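You operate a simulated robot arm through the tools that you are given. There is no shell and no other tool. Be economical: measure what you need, move in short steps, check, and stop when the job is done.

You are at the controls of a simulated robot arm. One attempt, no reset.

JOB
Take the L glove pack from the door end of the mixing table and leave it on the purple coaster. Then put the white bottle from the door end of the mixing table on the teal mat on the island bench. Then take the shade jar on the door end of the mixing table and put it where it belongs, on the blue mat on the grey bench. Then put the dauber on the door end of the mixing table away on the wooden top of the island bench. Then put two of the jars from the top of the craft bench on the door end of the mixing table. Then take the squeeze bottle from the top of the craft bench and leave it on the pane of the light box. Do these in the order given. Set down upright: glove pack, white bottle, shade jar, jar, squeeze bottle.

It is judged by the outcome, as a careful person would: the job done as asked, and still so three seconds after it is handed in. It fails if anything else is knocked over, pushed out of place, dropped, spilled or broken.

ROBOT AND FRAMES
A 6-joint arm with a two-finger gripper on a trunk, on a base that drives. Base frame: it is fixed to the floor where the robot stands at the start and does not move with it; the origin is under the middle of the robot, x ahead of it, y to its left, z up; the surface under the hand at the start is at about z = 89. Readings come in cm, degrees, newtons and seconds.
With the tool pointing down near the work surface it reaches from about 38 to 86 cm from the robot's upright axis, wherever it stands. Its first joint turns from -166.0 to 166.0 degrees. Places, roughly: blue mat (37x18 cm) [-128, -306, 80]; dauber (3x3x8 cm) [90, -30, 90]; door end of the mixing table [70, 20, 90]; glove pack [75, 25, 100]; jar [75, -175, 100]; pane of the light box (15x15 cm) [-162, -146, 90]; purple coaster (9x9x2 cm) [90, 10, 90]; shade jar [75, -25, 100]; squeeze bottle [100, -250, 100]; teal mat on the island bench (59x20 cm) [-210, -180, 86]; white bottle [75, 50, 100]; wooden top of the island bench [-220, -140, 80]. Payload 2.45 kg.
The tool frame sits at the grasp point between the pads (the TCP): z along the fingers, y along the line on which they close. The tips reach 2 cm beyond it. The gripper opens to 14 cm. The gripper's body begins 16.8 cm behind the TCP.
Orientation is told as [roll, pitch, yaw] about the base's x, y, z axes, in that order, counted from this pose: with the fingers straight down and closing along the base's y, the tool's x points along the base's -x, its y along +y and its z along -z.

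CONTROLS
- The arm moves only by the tool arm_command. Its argument "increments" is a list of rows, each a list of 2 entries, a list of its own where there are three numbers: the shift along the tool's x, y, z in m, then the turn, a rotation vector about the tool's x, y, z in degrees. In form: [[[dx, dy, dz], [wx, wy, wz]], ...]. A call has 1 to 8 rows; each row is the pose to reach, as a shift and turn from the pose commanded when the call began, along the tool's axes at that moment. "gripper" is the finger opening in m, from 0 to 0.14, set as the call begins (left out, the last holds). Each row takes 0.2 s and may step no farther than 5 cm and 8.6 degrees from the row before; otherwise, or with a gripper value out of range, the whole call is refused. A pose out of reach is approached as far as the arm can. The call stops where the force on the tool passes 40 N (or 10 N more than at its start, if that is more) or the arm is blocked; 0.2 s more then pass. Each finger travels about 4.5 cm/s and halts on what it meets, pressing with about 20 N; the grip force reading is that of the motor and also rises with nothing between the fingers. The clock runs only during rows and for 0.2 s after the last one: add rows that repeat a pose to give the fingers time. It gives the time, the measured TCP pose, the force on the tool (base axes), the opening and the grip force at its end, in the units of the frame above (readings bear some noise), with the torque about the TCP (base axes, N m) and any sound that the robot's microphone picked up.
- Cameras (640 x 400 px; columns grow to the right, rows downward): "scene" is now at [5.35, 14.24, 186.04]; the picture's right is [0.11, -0.99, 0.00], its down [-0.86, -0.09, -0.51] and it looks along [0.50, 0.06, -0.86] (base axes); focal length 254 px, centre (320, 200). "wrist" rides on the gripper at [7.8, 1.1, -20.9] in the tool frame; the picture's right is [-0.14, 0.99, 0.00], its down [-0.92, -0.13, -0.37] and it looks along [-0.36, -0.05, 0.93] (tool axes); focal length 280 px, centre (320, 200). There is no depth. A picture from a camera that has moved, and an enlarged one, comes with that camera's place and axes in the base frame and with its lens. The place of the scene camera against the robot may be out by one fixed shift of up to 2.5 cm in any direction.
- snapshot(camera): a new picture of that camera. It takes no simulated time.
- slide_trunk(by): slides the trunk up (or, below 0, down) by that many cm; the arm and the scene camera ride with it, the base frame stays. It gives what a move gives, with no picture.
- steer(legs): drives the robot by 1 to 6 legs, each [ahead, left, turn to the left] in cm, cm and degrees, along the robot's own axes; the way and the turn of a leg run together, so that a leg with both is an arc; at most 150 cm and 180 degrees a leg. The arm and the cameras ride along, it lands a little off, and it stops where it bumps. It gives what a move gives.
- aim_head(pan, tilt): turns the head with the scene camera to pan (to the left, within 143 degrees either way) and tilt (down, from -29 to 69), counted from straight ahead of the robot. It gives what a move gives.
- zoom(camera, box): a new picture of the part [left, top, right, bottom] of that camera's present view, enlarged. It takes no simulated time.
- job_done(): hands the job in; it is judged then, once.

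Go step by step. Nothing tells you exact positions but the pictures and the camera data: compare them with the known pose of the tool, close in by small moves and look again before you grip or let go. The budget is 207 turns and 200 pictures, counting those below and the enlarged ones. Unless the task says otherwise, let go and move clear before handing in.

The tools are called after "Emit:" by a JSON object that holds its "fn" and its "kwargs". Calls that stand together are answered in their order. arm_command: Moves the arm, as the interface text tells. Its arguments: {"type":"object","properties":{"increments":{"type":"array"},"gripper":{"type":"number"}},"required":["increments"]} The other tools are called the same way: slide_trunk (by) slides the trunk up or down; steer (legs) drives the base; aim_head (pan, tilt) turns the head that bears the scene camera; snapshot (camera) takes a picture; zoom (camera, box) takes an enlarged picture of a part of a camera's view; job_done () hands the job in.

At the start:

```text
time_s: 0.0
tcp_pos: [67.02, 4.36, 117.45]
tool_rot: [-0.1, 0.0, 0.1]
contact_force: [-0.6, 0.1, -0.6]
moment: [0.03, -0.01, 0.03]
opening: 13.98
gripper_force: 0.0
trunk travel left (down, up): [-12.5, 10.5]
robot x, y, heading: [0.01, -0.11, 0.2]
head pan, tilt: [6.2, 59.6]
```

scene: 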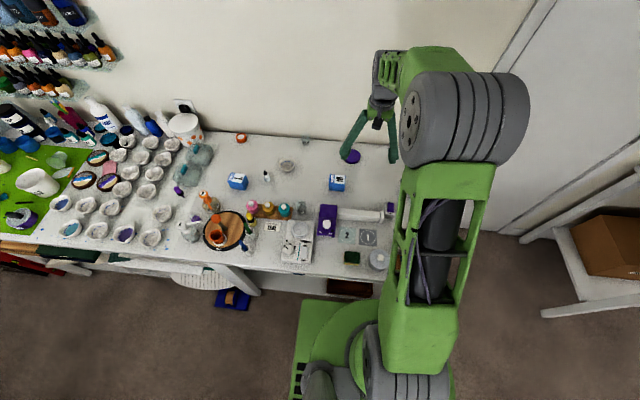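
wrist: 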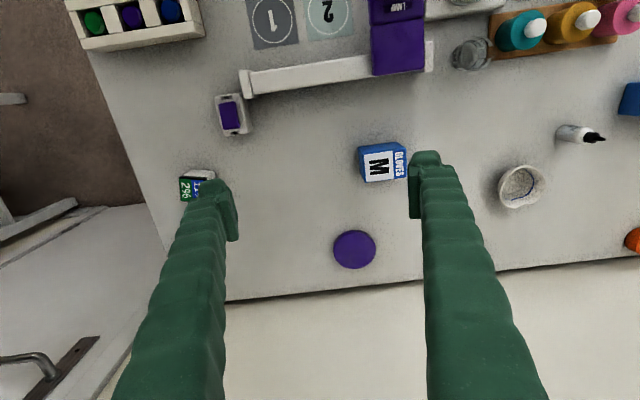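

I see the mixing table with M glove pack near the gripper and another glove pack farther left. I'll zoom in to identify things.

Emit:
{"fn": "zoom", "kwargs": {"camera": "scene", "box": [160, 120, 320, 220]}}

Emit:
{"fn": "zoom", "kwargs": {"camera": "scene", "box": [260, 130, 420, 280]}}

Emit:
{"fn": "zoom", "kwargs": {"camera": "scene", "box": [160, 180, 320, 280]}}

```text
4.00 times, centred on (240, 170) of scene
camera zoom: at [5.35, 14.24, 186.04], right [0.11, -0.99, 0.0], down [-0.86, -0.09, -0.51], along [0.5, 0.06, -0.86], focal length 1018 px, centre (640, 320)
```

zoom: 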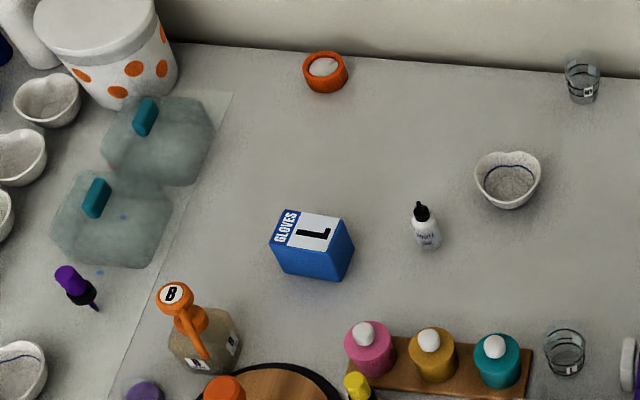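

```text
2.67 times, centred on (340, 205) of scene
camera zoom: at [5.35, 14.24, 186.04], right [0.11, -0.99, 0.0], down [-0.86, -0.09, -0.51], along [0.5, 0.06, -0.86], focal length 679 px, centre (267, 187)
```

zoom: 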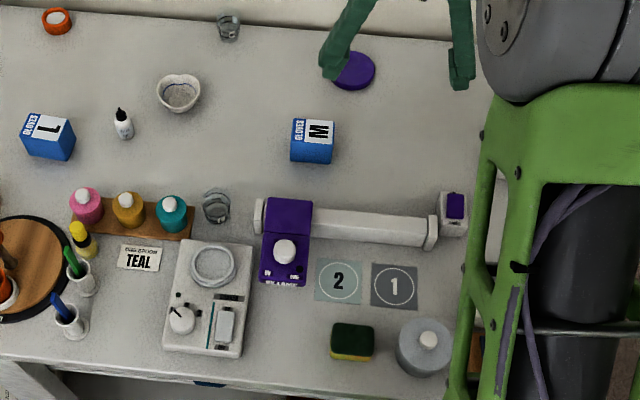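

```text
4.00 times, centred on (240, 230) of scene
camera zoom: at [5.35, 14.24, 186.04], right [0.11, -0.99, 0.0], down [-0.86, -0.09, -0.51], along [0.5, 0.06, -0.86], focal length 1018 px, centre (640, 80)
```

zoom: 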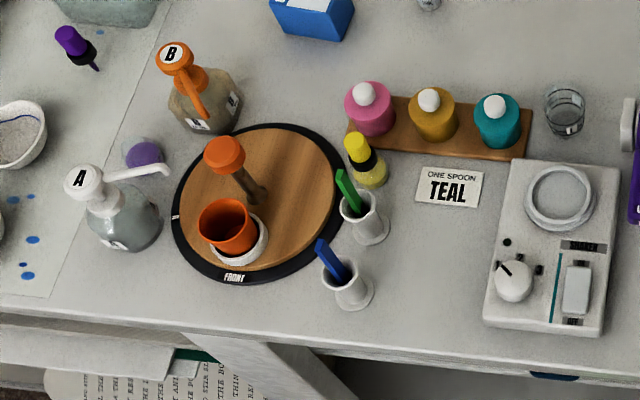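

L glove pack is around (66,56); the coaster about (89,8); the shade jar near (71,-16). I'll drive forward-left and look again.

Emit:
{"fn": "zoom", "kwargs": {"camera": "wrist", "box": [60, 60, 300, 260]}}

Emit:
{"fn": "steer", "kwargs": {"legs": [[6, 25, 0]]}}

Emit:
{"fn": "snapshot", "kwargs": {"camera": "scene"}}

Emit:
{"fn": "snapshot", "kwargs": {"camera": "wrist"}}

```text
2.00 times, centred on (180, 160) of wrist
camera zoom: at [59.26, 5.44, 138.36], right [0.14, 0.99, 0.0], down [0.92, -0.13, 0.37], along [0.36, -0.05, -0.93], focal length 561 px, centre (600, 280)
```

zoom: 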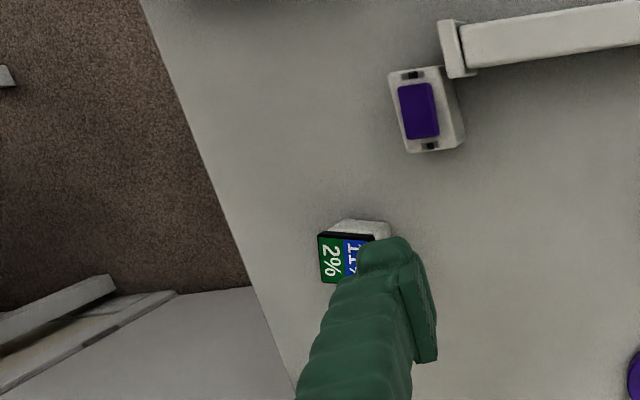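

```text
time_s: 2.8
tcp_pos: [73.05, 29.74, 117.51]
tool_rot: [0.0, -0.1, 0.1]
contact_force: [-0.8, 0.6, -0.3]
moment: [-0.01, 0.01, 0.01]
opening: 13.99
gripper_force: 0.0
trunk travel left (down, up): [-12.5, 10.5]
robot x, y, heading: [5.85, 25.32, -0.1]
head pan, tilt: [6.2, 59.6]
```

```text
193 pictures are left
camera scene: at [11.3, 39.45, 186.04], right [0.11, -0.99, 0.0], down [-0.86, -0.1, -0.51], along [0.5, 0.06, -0.86], focal length 254 px, centre (320, 200)
```

scene: 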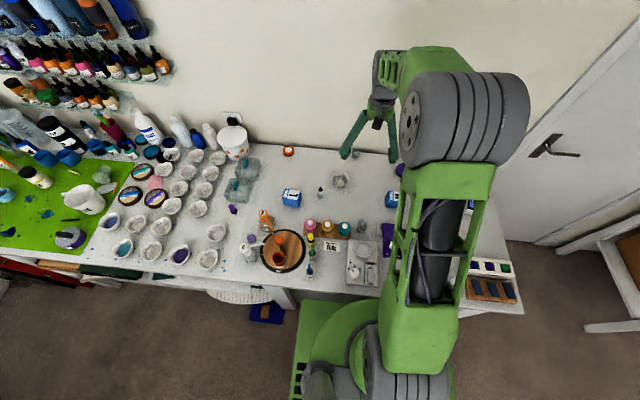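

```text
192 pictures are left
camera wrist: at [65.22, 30.73, 138.36], right [0.14, 0.99, 0.0], down [0.92, -0.13, 0.37], along [0.37, -0.05, -0.93], focal length 280 px, centre (320, 200)
```

wrist: 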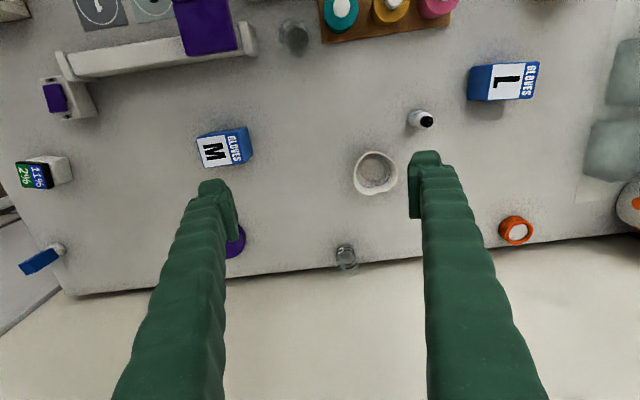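

The dauber looks like the blue thing in the back door corner, the shade jar the 2%/11% one. Moving over the L glove pack to look closer.

Emit:
{"fn": "arm_command", "kwargs": {"increments": [[[0.01, 0.046, 0], [0, 0, 0]], [[0.02, 0.092, 0], [0, 0, 0]], [[0.03, 0.138, 0], [0, 0, 0]], [[0.04, 0.184, 0], [0, 0, 0]], [[0.045, 0.23, 0], [0, 0, 0]], [[0.05, 0.277, 0], [0, 0, 0]]], "gripper": 0.14}}

Emit:
{"fn": "snapshot", "kwargs": {"camera": "wrist"}}

Emit:
{"fn": "snapshot", "kwargs": {"camera": "scene"}}

```text
time_s: 4.2
tcp_pos: [68.13, 57.68, 117.44]
tool_rot: [-0.1, 0.1, 0.1]
contact_force: [0.5, 1.5, 0.4]
moment: [-0.08, 0.02, -0.03]
opening: 14.03
gripper_force: 0.0
trunk travel left (down, up): [-12.5, 10.5]
robot x, y, heading: [6.19, 24.84, 0.4]
head pan, tilt: [6.2, 59.6]
```

```text
191 pictures are left
camera wrist: at [60.17, 58.67, 138.33], right [0.14, 0.99, 0.0], down [0.92, -0.13, 0.37], along [0.36, -0.05, -0.93], focal length 280 px, centre (320, 200)
```

wrist: 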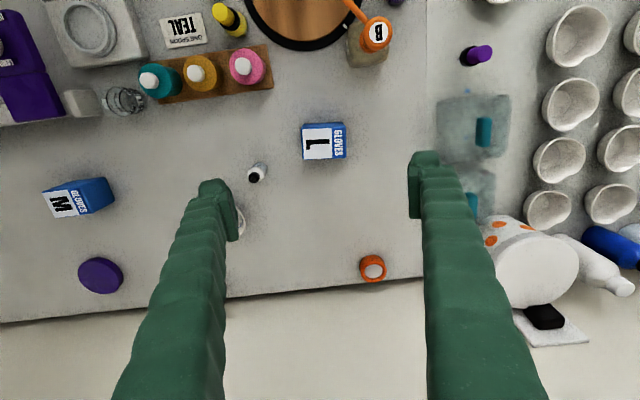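

```text
190 pictures are left
camera scene: at [11.29, 39.54, 186.03], right [0.11, -0.99, 0.0], down [-0.86, -0.1, -0.51], along [0.5, 0.06, -0.86], focal length 254 px, centre (320, 200)
```

scene: 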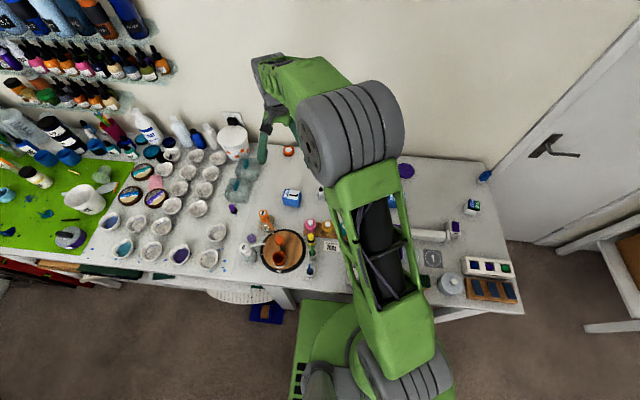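

L pack top centre is about (67.6,58.2,94.5), ~7 cm wide. Descending partway and narrowing the fingers.

Emit:
{"fn": "arm_command", "kwargs": {"increments": [[[0.005, 0.005, 0.04], [0, 0, 0]], [[0.005, 0.005, 0.08], [0, 0, 0]], [[0.005, 0.005, 0.12], [0, 0, 0]], [[0.005, 0.005, 0.15], [0, 0, 0]], [[0.005, 0.005, 0.18], [0, 0, 0]], [[0.005, 0.005, 0.18], [0, 0, 0]]], "gripper": 0.11}}

Emit:
{"fn": "snapshot", "kwargs": {"camera": "wrist"}}

```text
time_s: 5.6
tcp_pos: [67.61, 57.77, 99.45]
tool_rot: [0.0, 0.0, 0.1]
contact_force: [0.3, 0.0, 0.1]
moment: [0.0, 0.0, -0.03]
opening: 11.0
gripper_force: 0.0
trunk travel left (down, up): [-12.5, 10.5]
robot x, y, heading: [5.66, 25.3, 0.1]
head pan, tilt: [6.2, 59.6]
```

```text
189 pictures are left
camera wrist: at [59.74, 58.83, 120.23], right [0.14, 0.99, 0.0], down [0.92, -0.13, 0.37], along [0.37, -0.05, -0.93], focal length 280 px, centre (320, 200)
```

wrist: 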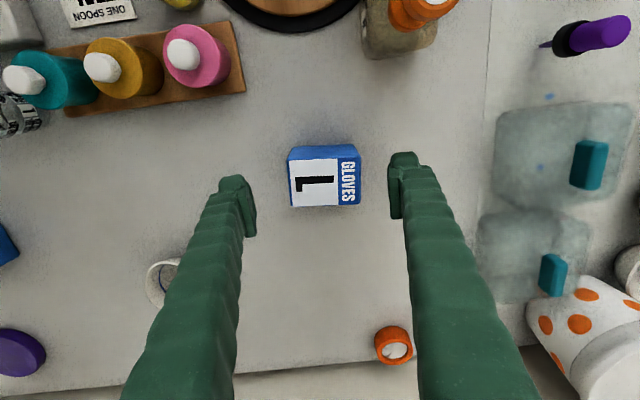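

Centred well. Descending and gripping.

Emit:
{"fn": "arm_command", "kwargs": {"increments": [[[-0.005, 0.004, 0.035], [0, 0, 0]], [[-0.005, 0.004, 0.07], [0, 0, 0]], [[-0.005, 0.004, 0.07], [0, 0, 0]]]}}

Emit:
{"fn": "arm_command", "kwargs": {"increments": [[[0, 0, 0], [0, 0, 0]], [[0, 0, 0], [0, 0, 0]], [[0, 0, 0], [0, 0, 0]], [[0, 0, 0], [0, 0, 0]], [[0, 0, 0], [0, 0, 0]]], "gripper": 0.05}}

Emit:
{"fn": "snapshot", "kwargs": {"camera": "wrist"}}

```text
time_s: 6.4
tcp_pos: [68.04, 58.35, 92.39]
tool_rot: [0.1, 0.0, 0.1]
contact_force: [-0.7, 0.6, -0.3]
moment: [0.02, 0.02, 0.02]
opening: 10.98
gripper_force: 0.1
trunk travel left (down, up): [-12.5, 10.5]
robot x, y, heading: [5.42, 25.09, -0.2]
head pan, tilt: [6.2, 59.6]
```

```text
time_s: 7.6
tcp_pos: [68.17, 58.37, 92.45]
tool_rot: [0.0, 0.0, 0.1]
contact_force: [-0.2, -0.4, 1.1]
moment: [0.07, 0.05, 0.04]
opening: 7.43
gripper_force: 19.9
trunk travel left (down, up): [-12.5, 10.5]
robot x, y, heading: [5.57, 25.24, 0.3]
head pan, tilt: [6.2, 59.6]
```

```text
188 pictures are left
camera wrist: at [60.22, 59.39, 113.22], right [0.14, 0.99, 0.0], down [0.92, -0.13, 0.37], along [0.37, -0.05, -0.93], focal length 280 px, centre (320, 200)
```

wrist: 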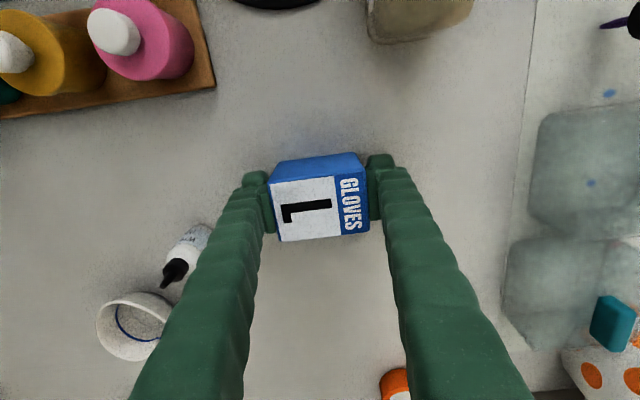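

Gripped the L pack. Lifting, then driving right and moving to the coaster.

Emit:
{"fn": "arm_command", "kwargs": {"increments": [[[0, 0, -0.04], [0, 0, 0]], [[0, 0, -0.08], [0, 0, 0]], [[0, 0, -0.12], [0, 0, 0]], [[0, 0, -0.16], [0, 0, 0]], [[0, 0, -0.18], [0, 0, 0]]]}}

Emit:
{"fn": "steer", "kwargs": {"legs": [[0, -17, 0]]}}

Emit:
{"fn": "arm_command", "kwargs": {"increments": [[[-0.02, -0.045, 0], [0, 0, 0]], [[-0.04, -0.09, 0], [0, 0, 0]], [[-0.06, -0.135, 0], [0, 0, 0]], [[-0.08, -0.18, 0], [0, 0, 0]], [[-0.1, -0.225, 0], [0, 0, 0]], [[-0.12, -0.27, 0], [0, 0, 0]], [[-0.13, -0.31, 0], [0, 0, 0]]]}}

Emit:
{"fn": "snapshot", "kwargs": {"camera": "wrist"}}

Emit:
{"fn": "snapshot", "kwargs": {"camera": "scene"}}

```text
time_s: 8.8
tcp_pos: [68.1, 58.08, 110.64]
tool_rot: [0.0, -0.1, 0.1]
contact_force: [-0.4, 0.2, 0.1]
moment: [0.01, -0.03, 0.03]
opening: 7.42
gripper_force: 20.1
trunk travel left (down, up): [-12.5, 10.5]
robot x, y, heading: [5.88, 25.1, 0.1]
head pan, tilt: [6.2, 59.6]
```

```text
time_s: 10.9
tcp_pos: [68.13, 41.37, 110.48]
tool_rot: [0.0, 0.0, 0.0]
contact_force: [-0.6, 0.0, -0.4]
moment: [0.05, 0.0, -0.02]
opening: 7.43
gripper_force: 20.0
trunk travel left (down, up): [-12.5, 10.5]
robot x, y, heading: [6.15, 8.57, 0.4]
head pan, tilt: [6.2, 59.6]
```

```text
time_s: 12.5
tcp_pos: [81.11, 10.38, 110.89]
tool_rot: [0.0, 0.0, 0.0]
contact_force: [0.1, 0.0, -0.4]
moment: [0.05, 0.02, 0.0]
opening: 7.42
gripper_force: 19.8
trunk travel left (down, up): [-12.5, 10.5]
robot x, y, heading: [6.16, 8.47, 0.0]
head pan, tilt: [6.2, 59.6]
```

```text
187 pictures are left
camera wrist: at [73.29, 11.33, 131.67], right [0.14, 0.99, 0.0], down [0.92, -0.13, 0.37], along [0.36, -0.05, -0.93], focal length 280 px, centre (320, 200)
```

wrist: 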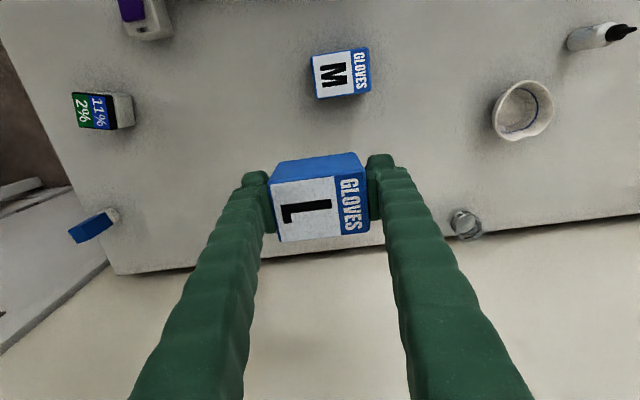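

```text
186 pictures are left
camera scene: at [11.35, 22.51, 186.05], right [0.11, -0.99, 0.0], down [-0.86, -0.09, -0.51], along [0.5, 0.06, -0.86], focal length 254 px, centre (320, 200)
```

scene: 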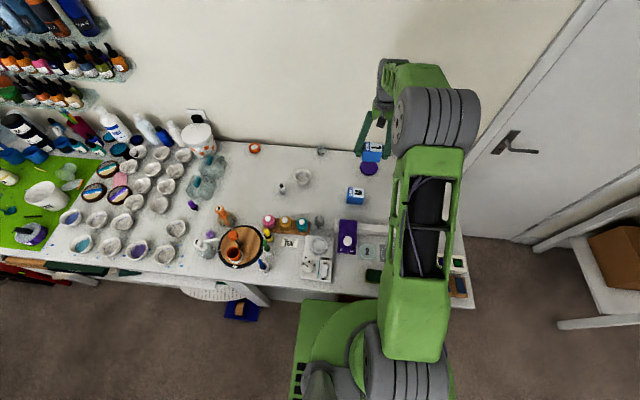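

Moving over the coaster and lowering partway, then checking by the scene camera.

Emit:
{"fn": "arm_command", "kwargs": {"increments": [[[-0.04, -0.009, 0], [0, 0, 0]], [[-0.077, -0.018, 0], [0, 0, 0]], [[-0.077, -0.018, 0.04], [0, 0, 0]], [[-0.077, -0.018, 0.08], [0, 0, 0]], [[-0.077, -0.018, 0.12], [0, 0, 0]], [[-0.077, -0.018, 0.12], [0, 0, 0]]]}}

Emit:
{"fn": "snapshot", "kwargs": {"camera": "wrist"}}

Emit:
{"fn": "zoom", "kwargs": {"camera": "scene", "box": [320, 120, 440, 200]}}

```text
time_s: 13.9
tcp_pos: [88.85, 8.35, 98.46]
tool_rot: [0.0, 0.0, 0.0]
contact_force: [-0.4, -0.4, -0.3]
moment: [0.0, 0.02, 0.0]
opening: 7.42
gripper_force: 19.8
trunk travel left (down, up): [-12.5, 10.5]
robot x, y, heading: [6.08, 8.36, 0.2]
head pan, tilt: [6.2, 59.6]
```

```text
185 pictures are left
camera wrist: at [80.96, 9.42, 119.39], right [0.14, 0.99, 0.0], down [0.92, -0.13, 0.37], along [0.37, -0.05, -0.93], focal length 280 px, centre (320, 200)
```

wrist: 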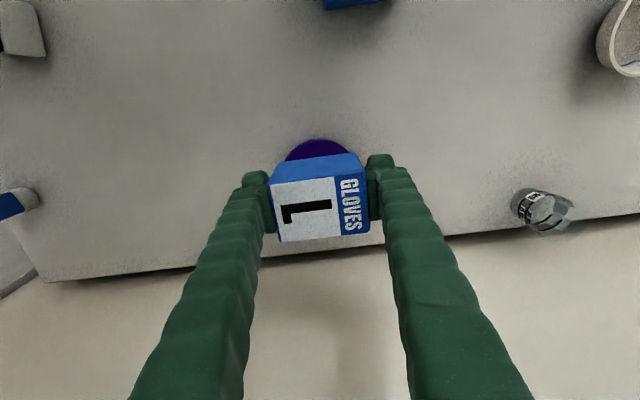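

```text
5.00 times, centred on (380, 160) of scene
camera zoom: at [11.31, 22.6, 186.05], right [0.11, -0.99, 0.0], down [-0.86, -0.09, -0.51], along [0.5, 0.06, -0.86], focal length 1272 px, centre (20, 400)
```

zoom: 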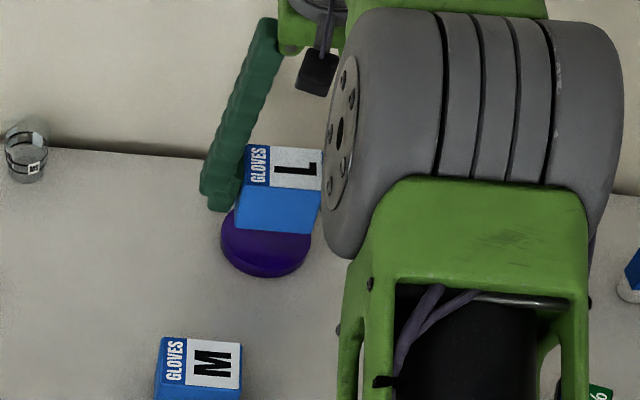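

Coaster centre appears ~0.8 cm further out. Shifting and lowering onto it.

Emit:
{"fn": "arm_command", "kwargs": {"increments": [[[-0.008, 0.001, 0.02], [0, 0, 0]], [[-0.008, 0.001, 0.035], [0, 0, 0]], [[-0.008, 0.001, 0.035], [0, 0, 0]]]}}

Emit:
{"fn": "zoom", "kwargs": {"camera": "scene", "box": [320, 120, 440, 200]}}

Emit:
{"fn": "snapshot", "kwargs": {"camera": "wrist"}}

```text
time_s: 14.7
tcp_pos: [89.52, 8.47, 95.11]
tool_rot: [0.0, 0.0, -0.1]
contact_force: [-0.3, -0.1, -0.8]
moment: [-0.04, 0.03, 0.0]
opening: 7.44
gripper_force: 20.2
trunk travel left (down, up): [-12.5, 10.5]
robot x, y, heading: [5.89, 8.2, 0.3]
head pan, tilt: [6.2, 59.6]
```

```text
5.00 times, centred on (380, 160) of scene
camera zoom: at [11.32, 22.6, 186.05], right [0.11, -0.99, 0.0], down [-0.86, -0.09, -0.51], along [0.5, 0.06, -0.86], focal length 1272 px, centre (20, 400)
```

zoom: 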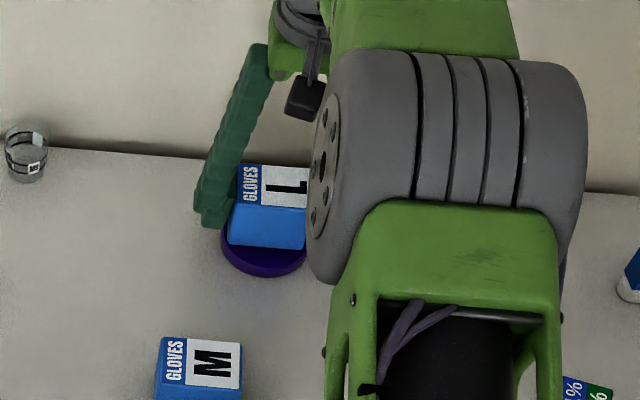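

```text
182 pictures are left
camera wrist: at [81.75, 9.59, 115.92], right [0.14, 0.99, 0.0], down [0.92, -0.13, 0.37], along [0.37, -0.05, -0.93], focal length 280 px, centre (320, 200)
```

wrist: 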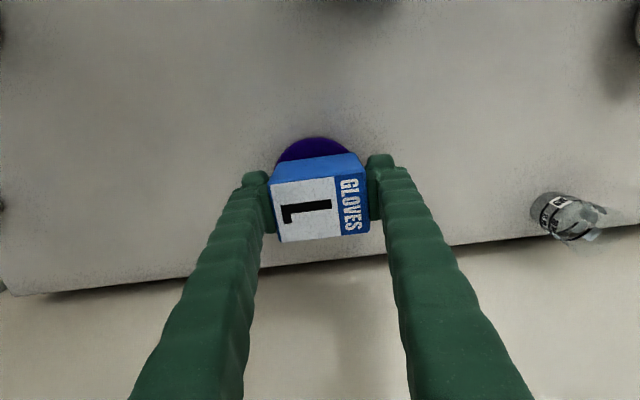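

Almost aligned; nudge 0.5 cm outward and lower the last bit.

Emit:
{"fn": "arm_command", "kwargs": {"increments": [[[-0.005, -0.001, 0.0], [0, 0, 0]], [[-0.005, -0.001, 0.004], [0, 0, 0]], [[-0.005, -0.001, 0.008], [0, 0, 0]], [[-0.005, -0.001, 0.008], [0, 0, 0]]]}}

```text
time_s: 15.7
tcp_pos: [90.13, 8.54, 94.18]
tool_rot: [0.1, 0.0, 0.0]
contact_force: [0.6, -0.6, 0.1]
moment: [0.0, -0.01, 0.03]
opening: 7.42
gripper_force: 19.4
trunk travel left (down, up): [-12.5, 10.5]
robot x, y, heading: [6.21, 8.25, 0.0]
head pan, tilt: [6.2, 59.6]
```

Emit:
{"fn": "arm_command", "kwargs": {"increments": [[[0, 0, 0.003], [0, 0, 0]], [[0, 0, 0.006], [0, 0, 0]], [[0, 0, 0.009], [0, 0, 0]]]}}

Emit:
{"fn": "snapshot", "kwargs": {"camera": "wrist"}}

Emit:
{"fn": "zoom", "kwargs": {"camera": "scene", "box": [340, 140, 400, 180]}}

```text
time_s: 16.5
tcp_pos: [90.26, 8.51, 93.7]
tool_rot: [-0.1, -0.2, 0.0]
contact_force: [-1.4, -1.8, 18.8]
moment: [0.03, -0.06, 0.0]
opening: 7.47
gripper_force: 20.3
trunk travel left (down, up): [-12.5, 10.5]
robot x, y, heading: [6.14, 8.52, 0.2]
head pan, tilt: [6.2, 59.6]
```

```text
181 pictures are left
camera wrist: at [82.2, 9.6, 114.44], right [0.14, 0.99, 0.0], down [0.92, -0.13, 0.37], along [0.37, -0.05, -0.93], focal length 280 px, centre (320, 200)
```

wrist: 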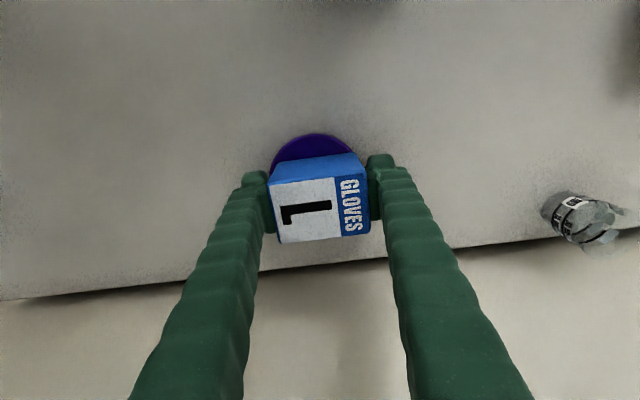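

```text
10.00 times, centred on (370, 160) of scene
camera zoom: at [11.1, 22.57, 186.08], right [0.11, -0.99, 0.0], down [-0.86, -0.09, -0.51], along [0.5, 0.06, -0.86], focal length 2545 px, centre (-180, 600)
```

zoom: 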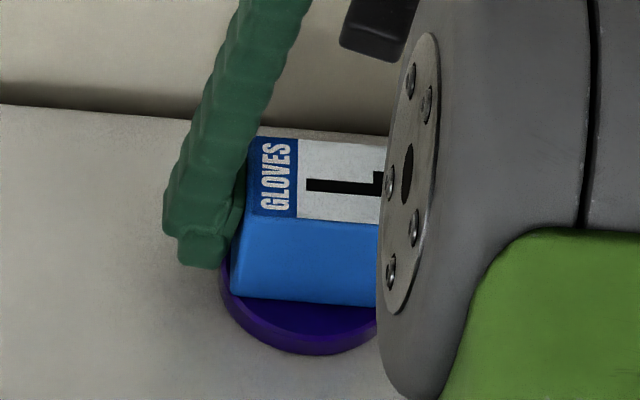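

Contact made and centred on the coaster. Releasing and lifting.

Emit:
{"fn": "arm_command", "kwargs": {"increments": [[[0, 0, -0.004], [0, 0, 0]], [[0, 0, -0.004], [0, 0, 0]], [[0, 0, -0.004], [0, 0, 0]], [[0, 0, -0.004], [0, 0, 0]]], "gripper": 0.11}}

Emit:
{"fn": "arm_command", "kwargs": {"increments": [[[0, 0, -0.05], [0, 0, 0]], [[0.0, 0, -0.1], [0, 0, 0]], [[0.0, 0, -0.15], [0, 0, 0]], [[0.05, 0, -0.2], [0, 0, 0]], [[0.1, 0.0, -0.2], [0, 0, 0]]]}}

Emit:
{"fn": "snapshot", "kwargs": {"camera": "wrist"}}

```text
time_s: 17.5
tcp_pos: [90.07, 8.39, 93.66]
tool_rot: [-0.1, 0.1, 0.0]
contact_force: [0.5, 0.1, 0.4]
moment: [-0.01, -0.01, -0.03]
opening: 11.0
gripper_force: 0.0
trunk travel left (down, up): [-12.5, 10.5]
robot x, y, heading: [6.15, 8.24, 0.1]
head pan, tilt: [6.2, 59.6]
```

```text
refused: row 4 steps farther than a row can; nothing moved
```

```text
179 pictures are left
camera wrist: at [82.28, 9.65, 114.53], right [0.14, 0.99, 0.0], down [0.92, -0.13, 0.37], along [0.36, -0.05, -0.93], focal length 280 px, centre (320, 200)
```

wrist: 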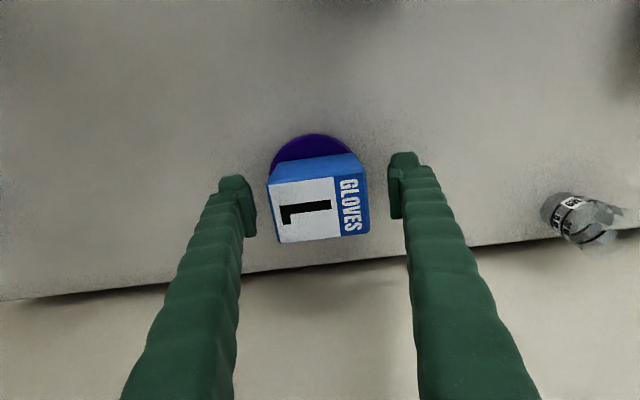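

Pack sits on the coaster. Lifting and moving toward the white bottle near (71,47).

Emit:
{"fn": "arm_command", "kwargs": {"increments": [[[0, 0, -0.05], [0, 0, 0]], [[0.0, 0, -0.1], [0, 0, 0]], [[0.0, 0, -0.15], [0, 0, 0]], [[0.02, 0.04, -0.17], [0, 0, 0]], [[0.04, 0.08, -0.18], [0, 0, 0]], [[0.06, 0.12, -0.18], [0, 0, 0]], [[0.08, 0.16, -0.18], [0, 0, 0]], [[0.1, 0.2, -0.18], [0, 0, 0]]]}}

Emit:
{"fn": "arm_command", "kwargs": {"increments": [[[0.02, 0.045, 0], [0, 0, 0]], [[0.045, 0.085, 0], [0, 0, 0]], [[0.07, 0.125, 0], [0, 0, 0]], [[0.09, 0.165, 0], [0, 0, 0]], [[0.09, 0.184, 0], [0, 0, 0]]], "gripper": 0.08}}

Emit:
{"fn": "snapshot", "kwargs": {"camera": "wrist"}}

Emit:
{"fn": "zoom", "kwargs": {"camera": "scene", "box": [340, 120, 480, 220]}}

```text
time_s: 19.3
tcp_pos: [80.16, 28.58, 111.75]
tool_rot: [-0.1, 0.0, 0.0]
contact_force: [0.1, -0.3, -0.8]
moment: [-0.05, -0.02, -0.02]
opening: 10.98
gripper_force: 0.2
trunk travel left (down, up): [-12.5, 10.5]
robot x, y, heading: [5.88, 8.64, 0.3]
head pan, tilt: [6.2, 59.6]
```

```text
time_s: 20.5
tcp_pos: [71.09, 47.07, 111.69]
tool_rot: [0.1, 0.0, -0.1]
contact_force: [-0.2, -0.7, -0.8]
moment: [-0.02, 0.0, 0.03]
opening: 8.0
gripper_force: 0.2
trunk travel left (down, up): [-12.5, 10.5]
robot x, y, heading: [6.21, 8.57, 0.0]
head pan, tilt: [6.2, 59.6]
```

```text
178 pictures are left
camera wrist: at [63.24, 48.03, 132.63], right [0.14, 0.99, 0.0], down [0.92, -0.13, 0.37], along [0.37, -0.05, -0.93], focal length 280 px, centre (320, 200)
```

wrist: 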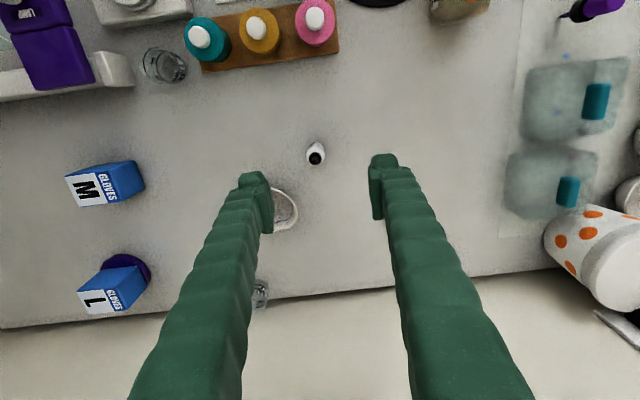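

```text
4.00 times, centred on (410, 170) of scene
camera zoom: at [11.36, 22.62, 186.04], right [0.11, -0.99, 0.0], down [-0.86, -0.09, -0.51], along [0.5, 0.06, -0.86], focal length 1018 px, centre (-40, 320)
```

zoom: 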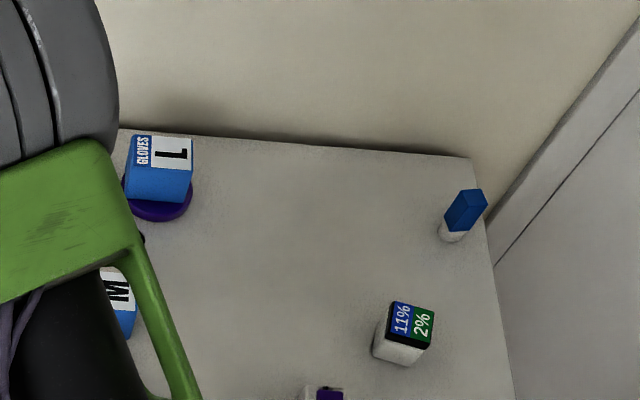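

White bottle at about (71.9,46.4), tip near z 95.5. Descending over it.

Emit:
{"fn": "arm_command", "kwargs": {"increments": [[[-0.008, -0.007, 0.04], [0, 0, 0]], [[-0.008, -0.007, 0.08], [0, 0, 0]], [[-0.008, -0.007, 0.11], [0, 0, 0]], [[-0.008, -0.007, 0.12], [0, 0, 0]]], "gripper": 0.06}}

Emit:
{"fn": "snapshot", "kwargs": {"camera": "wrist"}}

```text
time_s: 21.5
tcp_pos: [71.94, 46.21, 99.57]
tool_rot: [0.0, 0.1, 0.0]
contact_force: [0.0, -0.4, -0.2]
moment: [0.01, 0.0, 0.01]
opening: 6.0
gripper_force: 0.2
trunk travel left (down, up): [-12.5, 10.5]
robot x, y, heading: [5.64, 8.36, 0.1]
head pan, tilt: [6.2, 59.6]
```

```text
176 pictures are left
camera wrist: at [64.13, 47.36, 120.4], right [0.14, 0.99, 0.0], down [0.92, -0.13, 0.37], along [0.37, -0.05, -0.93], focal length 280 px, centre (320, 200)
```

wrist: 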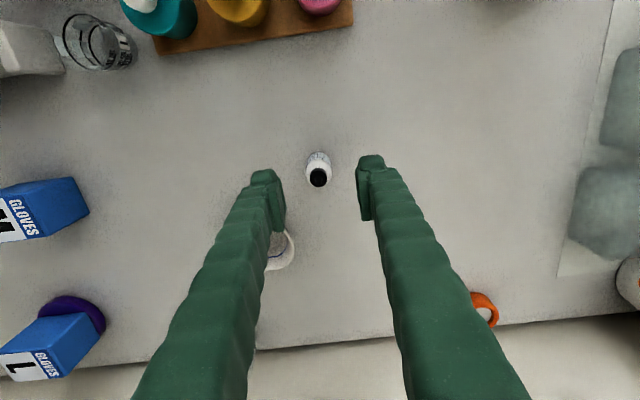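

Aligned; descend and grip.

Emit:
{"fn": "arm_command", "kwargs": {"increments": [[[0, 0, 0.04], [0, 0, 0]], [[0, 0, 0.077], [0, 0, 0]], [[0, 0, 0.077], [0, 0, 0]]]}}

Emit:
{"fn": "arm_command", "kwargs": {"increments": [[[0, 0, 0], [0, 0, 0]], [[0, 0, 0], [0, 0, 0]], [[0, 0, 0], [0, 0, 0]], [[0, 0, 0], [0, 0, 0]], [[0, 0, 0], [0, 0, 0]]], "gripper": 0.015}}

Emit:
{"fn": "snapshot", "kwargs": {"camera": "wrist"}}

```text
time_s: 22.3
tcp_pos: [71.84, 46.32, 92.07]
tool_rot: [-0.1, 0.0, 0.1]
contact_force: [-0.6, 0.0, 0.4]
moment: [-0.04, 0.01, -0.01]
opening: 6.03
gripper_force: 0.0
trunk travel left (down, up): [-12.5, 10.5]
robot x, y, heading: [5.85, 8.55, -0.0]
head pan, tilt: [6.2, 59.6]
```

```text
time_s: 23.5
tcp_pos: [71.93, 46.32, 92.09]
tool_rot: [-0.1, 0.0, 0.0]
contact_force: [-0.3, 0.3, -0.9]
moment: [-0.03, 0.01, -0.05]
opening: 2.49
gripper_force: 20.5
trunk travel left (down, up): [-12.5, 10.5]
robot x, y, heading: [5.82, 8.41, 0.3]
head pan, tilt: [6.2, 59.6]
```

```text
175 pictures are left
camera wrist: at [64.06, 47.36, 112.84], right [0.14, 0.99, 0.0], down [0.92, -0.13, 0.37], along [0.37, -0.05, -0.93], focal length 280 px, centre (320, 200)
```

wrist: 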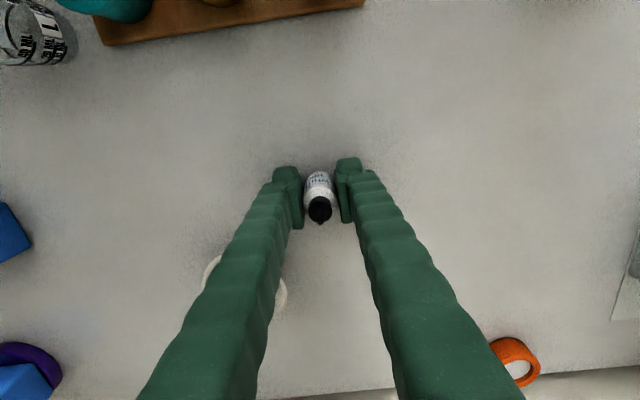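

Bottle gripped. Lifting high, backing away from the table, then surveying the room.

Emit:
{"fn": "arm_command", "kwargs": {"increments": [[[0, 0, -0.05], [0, 0, 0]], [[0, 0, -0.1], [0, 0, 0]], [[0, 0, -0.15], [0, 0, 0]], [[0, 0, -0.2], [0, 0, 0]], [[0, 0, -0.25], [0, 0, 0]], [[0, 0, -0.28], [0, 0, 0]], [[0.0, 0, -0.28], [0, 0, 0]]]}}

Emit:
{"fn": "steer", "kwargs": {"legs": [[-30, 0, 0]]}}

Emit:
{"fn": "aim_head", "kwargs": {"pan": -120, "tilt": 25}}

Emit:
{"fn": "snapshot", "kwargs": {"camera": "scene"}}

Emit:
{"fn": "aim_head", "kwargs": {"pan": -70, "tilt": 25}}

Emit:
{"fn": "snapshot", "kwargs": {"camera": "scene"}}

Emit:
{"fn": "aim_head", "kwargs": {"pan": 140, "tilt": 25}}

Emit:
{"fn": "snapshot", "kwargs": {"camera": "scene"}}

```text
time_s: 25.1
tcp_pos: [71.91, 46.29, 119.89]
tool_rot: [0.1, 0.0, -0.1]
contact_force: [1.5, -0.7, 0.1]
moment: [-0.02, 0.03, 0.0]
opening: 2.49
gripper_force: 19.7
trunk travel left (down, up): [-12.5, 10.5]
robot x, y, heading: [5.68, 8.45, -0.1]
head pan, tilt: [6.2, 59.6]
```

```text
time_s: 27.2
tcp_pos: [41.81, 46.37, 119.95]
tool_rot: [0.0, -0.1, 0.0]
contact_force: [0.1, 0.0, -0.4]
moment: [0.0, -0.05, 0.01]
opening: 2.51
gripper_force: 20.2
trunk travel left (down, up): [-12.5, 10.5]
robot x, y, heading: [-23.87, 8.33, 0.1]
head pan, tilt: [6.2, 59.6]
```

```text
time_s: 29.2
tcp_pos: [41.85, 46.36, 119.94]
tool_rot: [0.0, 0.0, 0.1]
contact_force: [0.0, 0.2, -1.1]
moment: [0.01, 0.01, 0.01]
opening: 2.5
gripper_force: 20.2
trunk travel left (down, up): [-12.5, 10.5]
robot x, y, heading: [-23.86, 8.64, 0.2]
head pan, tilt: [-120.0, 25.0]
```

```text
174 pictures are left
camera scene: at [-29.86, 13.81, 191.0], right [-0.87, 0.5, 0.0], down [0.21, 0.37, -0.91], along [-0.45, -0.79, -0.42], focal length 254 px, centre (320, 200)
```

scene: 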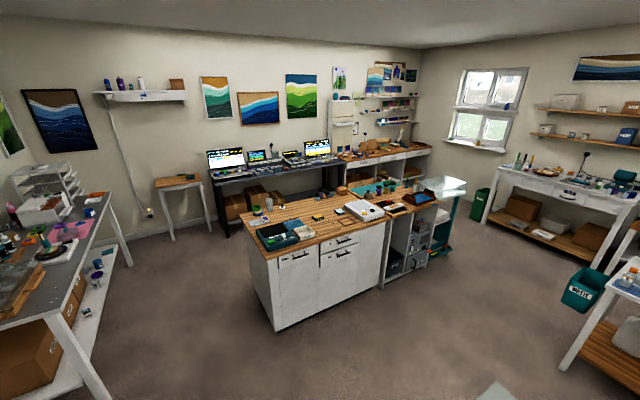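

```text
time_s: 30.4
tcp_pos: [41.97, 46.32, 119.89]
tool_rot: [0.0, 0.0, 0.1]
contact_force: [0.1, 0.1, -0.3]
moment: [0.02, 0.03, 0.03]
opening: 2.5
gripper_force: 19.7
trunk travel left (down, up): [-12.5, 10.5]
robot x, y, heading: [-23.97, 8.05, 0.2]
head pan, tilt: [-70.0, 25.0]
```

```text
173 pictures are left
camera scene: at [-22.12, 13.15, 191.0], right [-0.94, -0.34, 0.0], down [-0.15, 0.4, -0.91], along [0.31, -0.85, -0.42], focal length 254 px, centre (320, 200)
```

scene: 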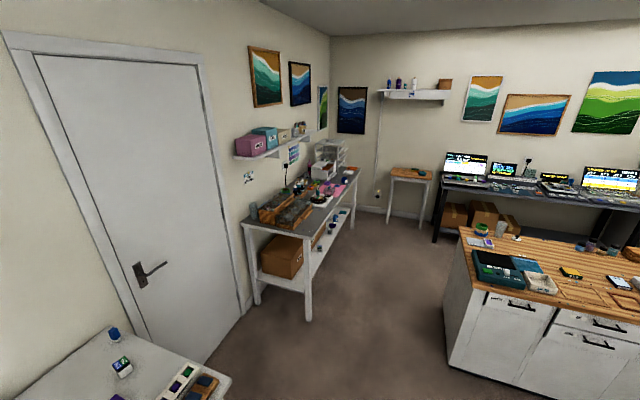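

```text
time_s: 33.5
tcp_pos: [41.77, 46.37, 119.86]
tool_rot: [0.1, 0.0, 0.1]
contact_force: [0.1, -0.3, 0.2]
moment: [-0.03, 0.02, -0.01]
opening: 2.48
gripper_force: 19.9
trunk travel left (down, up): [-12.5, 10.5]
robot x, y, heading: [-23.56, 8.29, 0.2]
head pan, tilt: [140.0, 25.0]
```

```text
172 pictures are left
camera scene: at [-32.36, 27.71, 191.0], right [0.64, 0.77, 0.0], down [0.32, -0.27, -0.91], along [-0.7, 0.58, -0.42], focal length 254 px, centre (320, 200)
```

scene: 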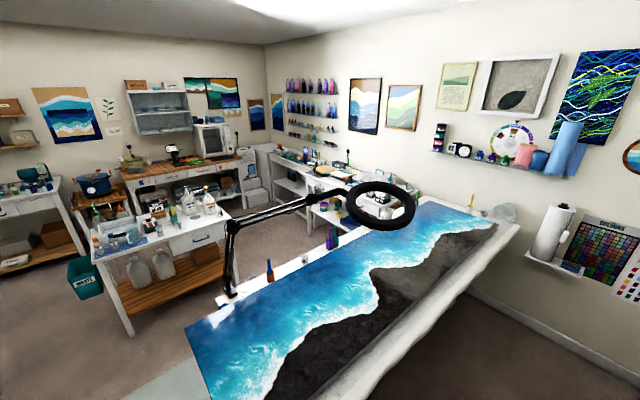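

The island with the teal mat lies behind-right; grey bench beyond it. I'll retract the arm and turn to face the island.

Emit:
{"fn": "arm_command", "kwargs": {"increments": [[[0.02, -0.045, 0], [0, 0, 0]], [[0.04, -0.09, 0], [0, 0, 0]], [[0.06, -0.135, 0], [0, 0, 0]], [[0.08, -0.18, 0], [0, 0, 0]], [[0.1, -0.225, 0], [0, 0, 0]], [[0.12, -0.27, 0], [0, 0, 0]], [[0.14, -0.315, 0], [0, 0, 0]], [[0.16, -0.36, 0], [0, 0, 0]]]}}

Emit:
{"fn": "aim_head", "kwargs": {"pan": 0, "tilt": 35}}

Emit:
{"fn": "steer", "kwargs": {"legs": [[0, 0, -90], [50, 0, 0]]}}

Emit:
{"fn": "snapshot", "kwargs": {"camera": "scene"}}

Emit:
{"fn": "aim_head", "kwargs": {"pan": -60, "tilt": 40}}

Emit:
{"fn": "snapshot", "kwargs": {"camera": "scene"}}

```text
time_s: 35.2
tcp_pos: [26.11, 9.99, 120.27]
tool_rot: [0.0, 0.0, 0.1]
contact_force: [-0.1, -0.5, -0.1]
moment: [0.04, -0.04, 0.0]
opening: 2.51
gripper_force: 19.6
trunk travel left (down, up): [-12.5, 10.5]
robot x, y, heading: [-23.88, 8.22, 0.3]
head pan, tilt: [140.0, 25.0]
```

```text
time_s: 37.5
tcp_pos: [26.07, 10.2, 120.13]
tool_rot: [0.0, 0.0, 0.1]
contact_force: [0.1, 0.8, -0.7]
moment: [0.03, 0.01, -0.04]
opening: 2.48
gripper_force: 20.0
trunk travel left (down, up): [-12.5, 10.5]
robot x, y, heading: [-24.15, 8.01, 0.1]
head pan, tilt: [0.0, 35.0]
```

```text
time_s: 44.2
tcp_pos: [-19.13, -91.35, 120.2]
tool_rot: [-0.1, -0.1, -88.5]
contact_force: [-0.3, -0.4, -1.2]
moment: [0.04, -0.01, -0.01]
opening: 2.52
gripper_force: 19.8
trunk travel left (down, up): [-12.5, 10.5]
robot x, y, heading: [-22.4, -41.57, -88.0]
head pan, tilt: [0.0, 35.0]
```

```text
171 pictures are left
camera scene: at [-10.43, -51.32, 189.42], right [-1.0, -0.03, 0.0], down [-0.02, 0.57, -0.82], along [0.02, -0.82, -0.57], focal length 254 px, centre (320, 200)
```

scene: 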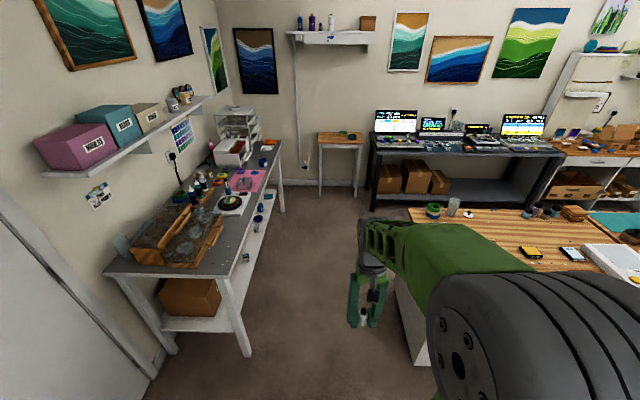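

```text
time_s: 45.5
tcp_pos: [-19.12, -91.36, 120.32]
tool_rot: [0.0, -0.1, -88.5]
contact_force: [-0.6, 0.5, 0.2]
moment: [-0.01, -0.01, 0.0]
opening: 2.5
gripper_force: 20.2
trunk travel left (down, up): [-12.5, 10.5]
robot x, y, heading: [-22.52, -41.11, -88.6]
head pan, tilt: [-60.0, 40.0]
```

```text
170 pictures are left
camera scene: at [-17.92, -46.9, 188.67], right [-0.53, 0.85, 0.0], down [0.55, 0.34, -0.77], along [-0.65, -0.4, -0.64], focal length 254 px, centre (320, 200)
```

scene: 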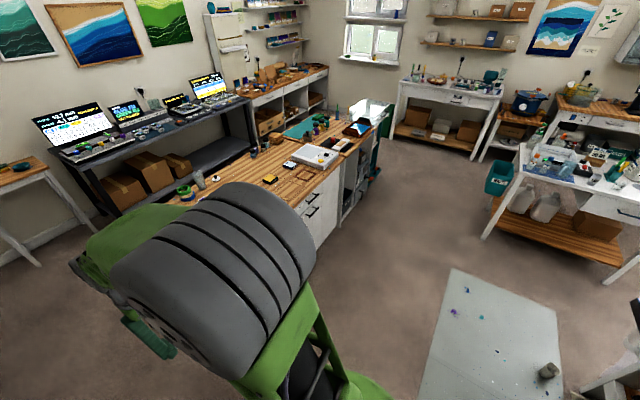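

The corridor between island (back edge y≈-197) and grey bench (front y≈-297) looks ~100 cm wide. I'll drive down the east aisle, turn around and check.

Emit:
{"fn": "steer", "kwargs": {"legs": [[102, 0, 0], [101, 0, 0], [0, 0, 178]]}}

Emit:
{"fn": "aim_head", "kwargs": {"pan": 80, "tilt": 35}}

Emit:
{"fn": "snapshot", "kwargs": {"camera": "scene"}}

```text
time_s: 62.6
tcp_pos: [-15.72, -193.0, 120.16]
tool_rot: [0.1, 0.0, 84.5]
contact_force: [-0.4, -1.0, 0.5]
moment: [0.0, -0.04, 0.01]
opening: 2.49
gripper_force: 20.0
trunk travel left (down, up): [-12.5, 10.5]
robot x, y, heading: [-18.64, -242.94, 84.8]
head pan, tilt: [-60.0, 40.0]
```

```text
time_s: 64.9
tcp_pos: [-15.73, -192.83, 120.2]
tool_rot: [-0.1, 0.1, 84.5]
contact_force: [0.1, 0.0, -0.4]
moment: [0.0, 0.01, -0.02]
opening: 2.5
gripper_force: 20.5
trunk travel left (down, up): [-12.5, 10.5]
robot x, y, heading: [-18.49, -242.92, 84.4]
head pan, tilt: [80.0, 35.0]
```

```text
169 pictures are left
camera scene: at [-43.35, -238.73, 189.43], right [0.27, 0.96, 0.0], down [0.55, -0.15, -0.82], along [-0.79, 0.22, -0.57], focal length 254 px, centre (320, 200)
```

scene: 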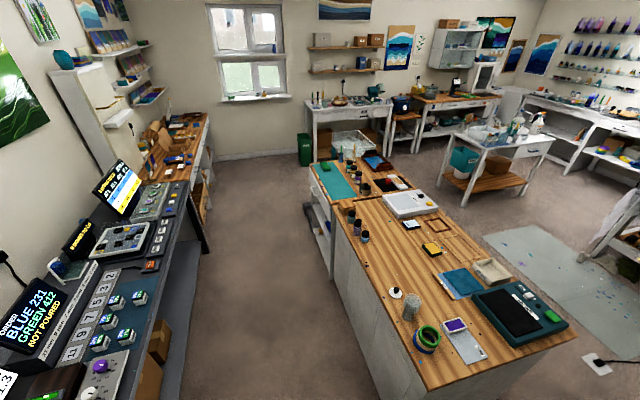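

Great view. Zooming on the blue mat (shade jars) and teal mat.

Emit:
{"fn": "zoom", "kwargs": {"camera": "scene", "box": [40, 250, 200, 390]}}

Emit:
{"fn": "zoom", "kwargs": {"camera": "scene", "box": [300, 140, 420, 260]}}

Emit:
{"fn": "zoom", "kwargs": {"camera": "scene", "box": [360, 180, 580, 380]}}

```text
2.86 times, centred on (120, 320) of scene
camera zoom: at [-43.35, -238.73, 189.43], right [0.27, 0.96, 0.0], down [0.55, -0.15, -0.82], along [-0.79, 0.22, -0.57], focal length 727 px, centre (891, -143)
```

zoom: 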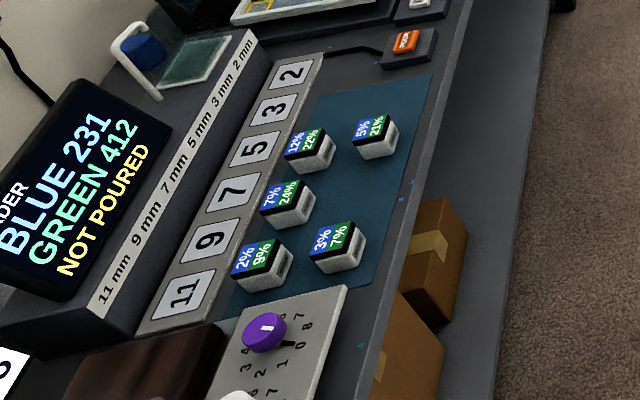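

```text
3.33 times, centred on (360, 200) of scene
camera zoom: at [-43.35, -238.73, 189.43], right [0.27, 0.96, 0.0], down [0.55, -0.15, -0.82], along [-0.79, 0.22, -0.57], focal length 848 px, centre (187, 200)
```

zoom: 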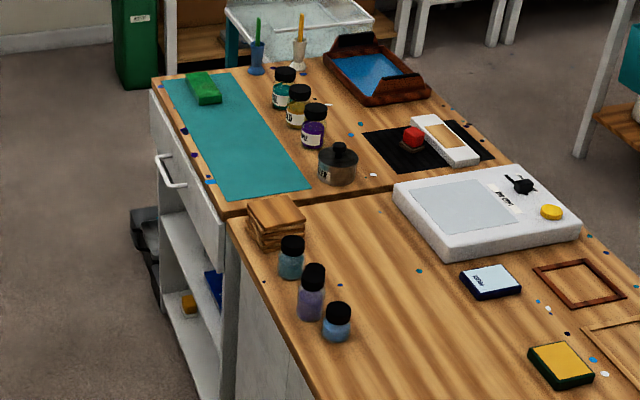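

```text
2.00 times, centred on (470, 280) of scene
camera zoom: at [-43.35, -238.73, 189.43], right [0.27, 0.96, 0.0], down [0.55, -0.15, -0.82], along [-0.79, 0.22, -0.57], focal length 509 px, centre (20, 40)
```

zoom: 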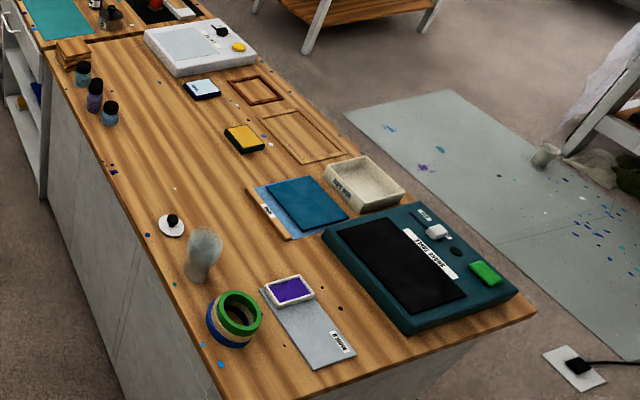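

The 5 jars on the blue mat leave a gap in the front middle slot. The teal mat spans x≈-184..-240, y≈-171..-191. Strafing along the corridor to it.

Emit:
{"fn": "steer", "kwargs": {"legs": [[0, 0, 5.5], [0, 90, 0]]}}

Emit:
{"fn": "steer", "kwargs": {"legs": [[0, 90, 0]]}}

Emit:
{"fn": "aim_head", "kwargs": {"pan": 25, "tilt": 50}}

Emit:
{"fn": "snapshot", "kwargs": {"camera": "scene"}}

Emit:
{"fn": "snapshot", "kwargs": {"camera": "wrist"}}

```text
time_s: 73.6
tcp_pos: [-111.13, -193.6, 120.16]
tool_rot: [0.1, 0.0, 90.9]
contact_force: [0.1, 0.2, -0.6]
moment: [-0.02, -0.02, -0.02]
opening: 2.49
gripper_force: 20.3
trunk travel left (down, up): [-12.5, 10.5]
robot x, y, heading: [-108.57, -243.95, 90.8]
head pan, tilt: [80.0, 35.0]
```

```text
time_s: 81.9
tcp_pos: [-202.2, -196.31, 120.29]
tool_rot: [0.0, 0.0, 92.3]
contact_force: [0.0, 0.0, -0.2]
moment: [0.02, -0.02, 0.01]
opening: 2.51
gripper_force: 19.5
trunk travel left (down, up): [-12.5, 10.5]
robot x, y, heading: [-198.45, -246.23, 92.5]
head pan, tilt: [80.0, 35.0]
```

```text
time_s: 83.1
tcp_pos: [-202.15, -196.16, 120.15]
tool_rot: [0.0, -0.1, 92.3]
contact_force: [0.5, -0.3, -0.9]
moment: [0.02, 0.01, 0.05]
opening: 2.51
gripper_force: 20.0
trunk travel left (down, up): [-12.5, 10.5]
robot x, y, heading: [-198.13, -245.7, 92.5]
head pan, tilt: [25.0, 50.0]
```

```text
165 pictures are left
camera scene: at [-218.26, -239.47, 187.25], right [0.89, 0.46, 0.0], down [0.35, -0.68, -0.64], along [-0.3, 0.57, -0.77], focal length 254 px, centre (320, 200)
```

scene: 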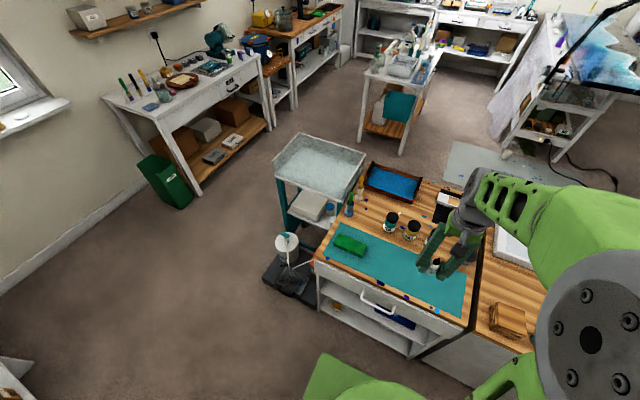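

```text
164 pictures are left
camera wrist: at [-202.98, -204.16, 141.05], right [-1.0, 0.1, 0.0], down [0.09, 0.93, 0.37], along [0.04, 0.37, -0.93], focal length 280 px, centre (320, 200)
```

wrist: 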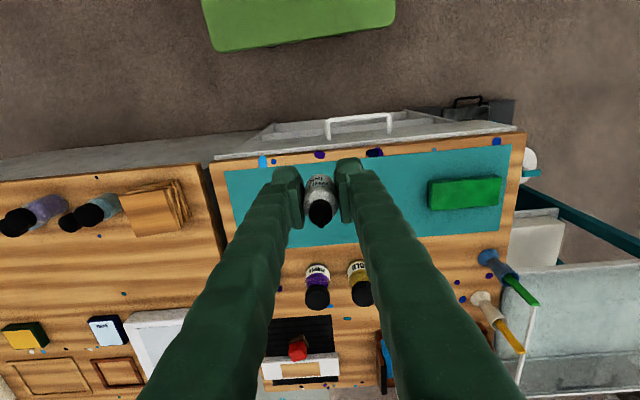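

Mat corners confirm x -182..-239, y -170..-191 at z≈86. Moving ahead 15 cm and lowering.

Emit:
{"fn": "arm_command", "kwargs": {"increments": [[[-0.05, 0, 0], [0, 0, 0]], [[-0.1, 0, 0], [0, 0, 0]], [[-0.15, 0, 0], [0, 0, 0]], [[-0.15, 0, 0.05], [0, 0, 0]], [[-0.15, 0, 0.1], [0, 0, 0]], [[-0.15, 0, 0.15], [0, 0, 0]], [[-0.15, 0, 0.2], [0, 0, 0]], [[-0.15, 0, 0.24], [0, 0, 0]]]}}

Emit:
{"fn": "snapshot", "kwargs": {"camera": "wrist"}}

```text
time_s: 84.9
tcp_pos: [-202.59, -181.23, 96.1]
tool_rot: [0.0, 0.0, 92.3]
contact_force: [-0.1, -0.2, -0.2]
moment: [-0.01, 0.0, 0.02]
opening: 2.52
gripper_force: 20.3
trunk travel left (down, up): [-12.5, 10.5]
robot x, y, heading: [-198.15, -245.91, 92.2]
head pan, tilt: [25.0, 50.0]
```

```text
163 pictures are left
camera wrist: at [-203.48, -189.15, 116.93], right [-1.0, 0.1, 0.0], down [0.09, 0.93, 0.37], along [0.04, 0.37, -0.93], focal length 280 px, centre (320, 200)
```

wrist: 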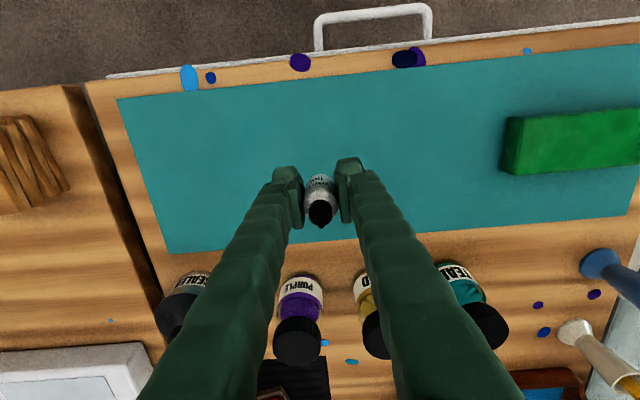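

Over the mat. Lowering to near contact, then creeping.

Emit:
{"fn": "arm_command", "kwargs": {"increments": [[[0, 0, 0.03], [0, 0, 0]], [[0, 0, 0.06], [0, 0, 0]], [[0, 0, 0.064], [0, 0, 0]], [[0, 0, 0.068], [0, 0, 0]], [[0, 0, 0.071], [0, 0, 0]], [[0, 0, 0.074], [0, 0, 0]], [[0, 0, 0.077], [0, 0, 0]], [[0, 0, 0.08], [0, 0, 0]]]}}

```text
time_s: 86.7
tcp_pos: [-202.73, -181.32, 88.25]
tool_rot: [0.0, 0.0, 92.3]
contact_force: [0.3, 0.6, 0.5]
moment: [0.01, -0.02, 0.0]
opening: 2.48
gripper_force: 19.8
trunk travel left (down, up): [-12.5, 10.5]
robot x, y, heading: [-198.02, -246.19, 92.4]
head pan, tilt: [25.0, 50.0]
```

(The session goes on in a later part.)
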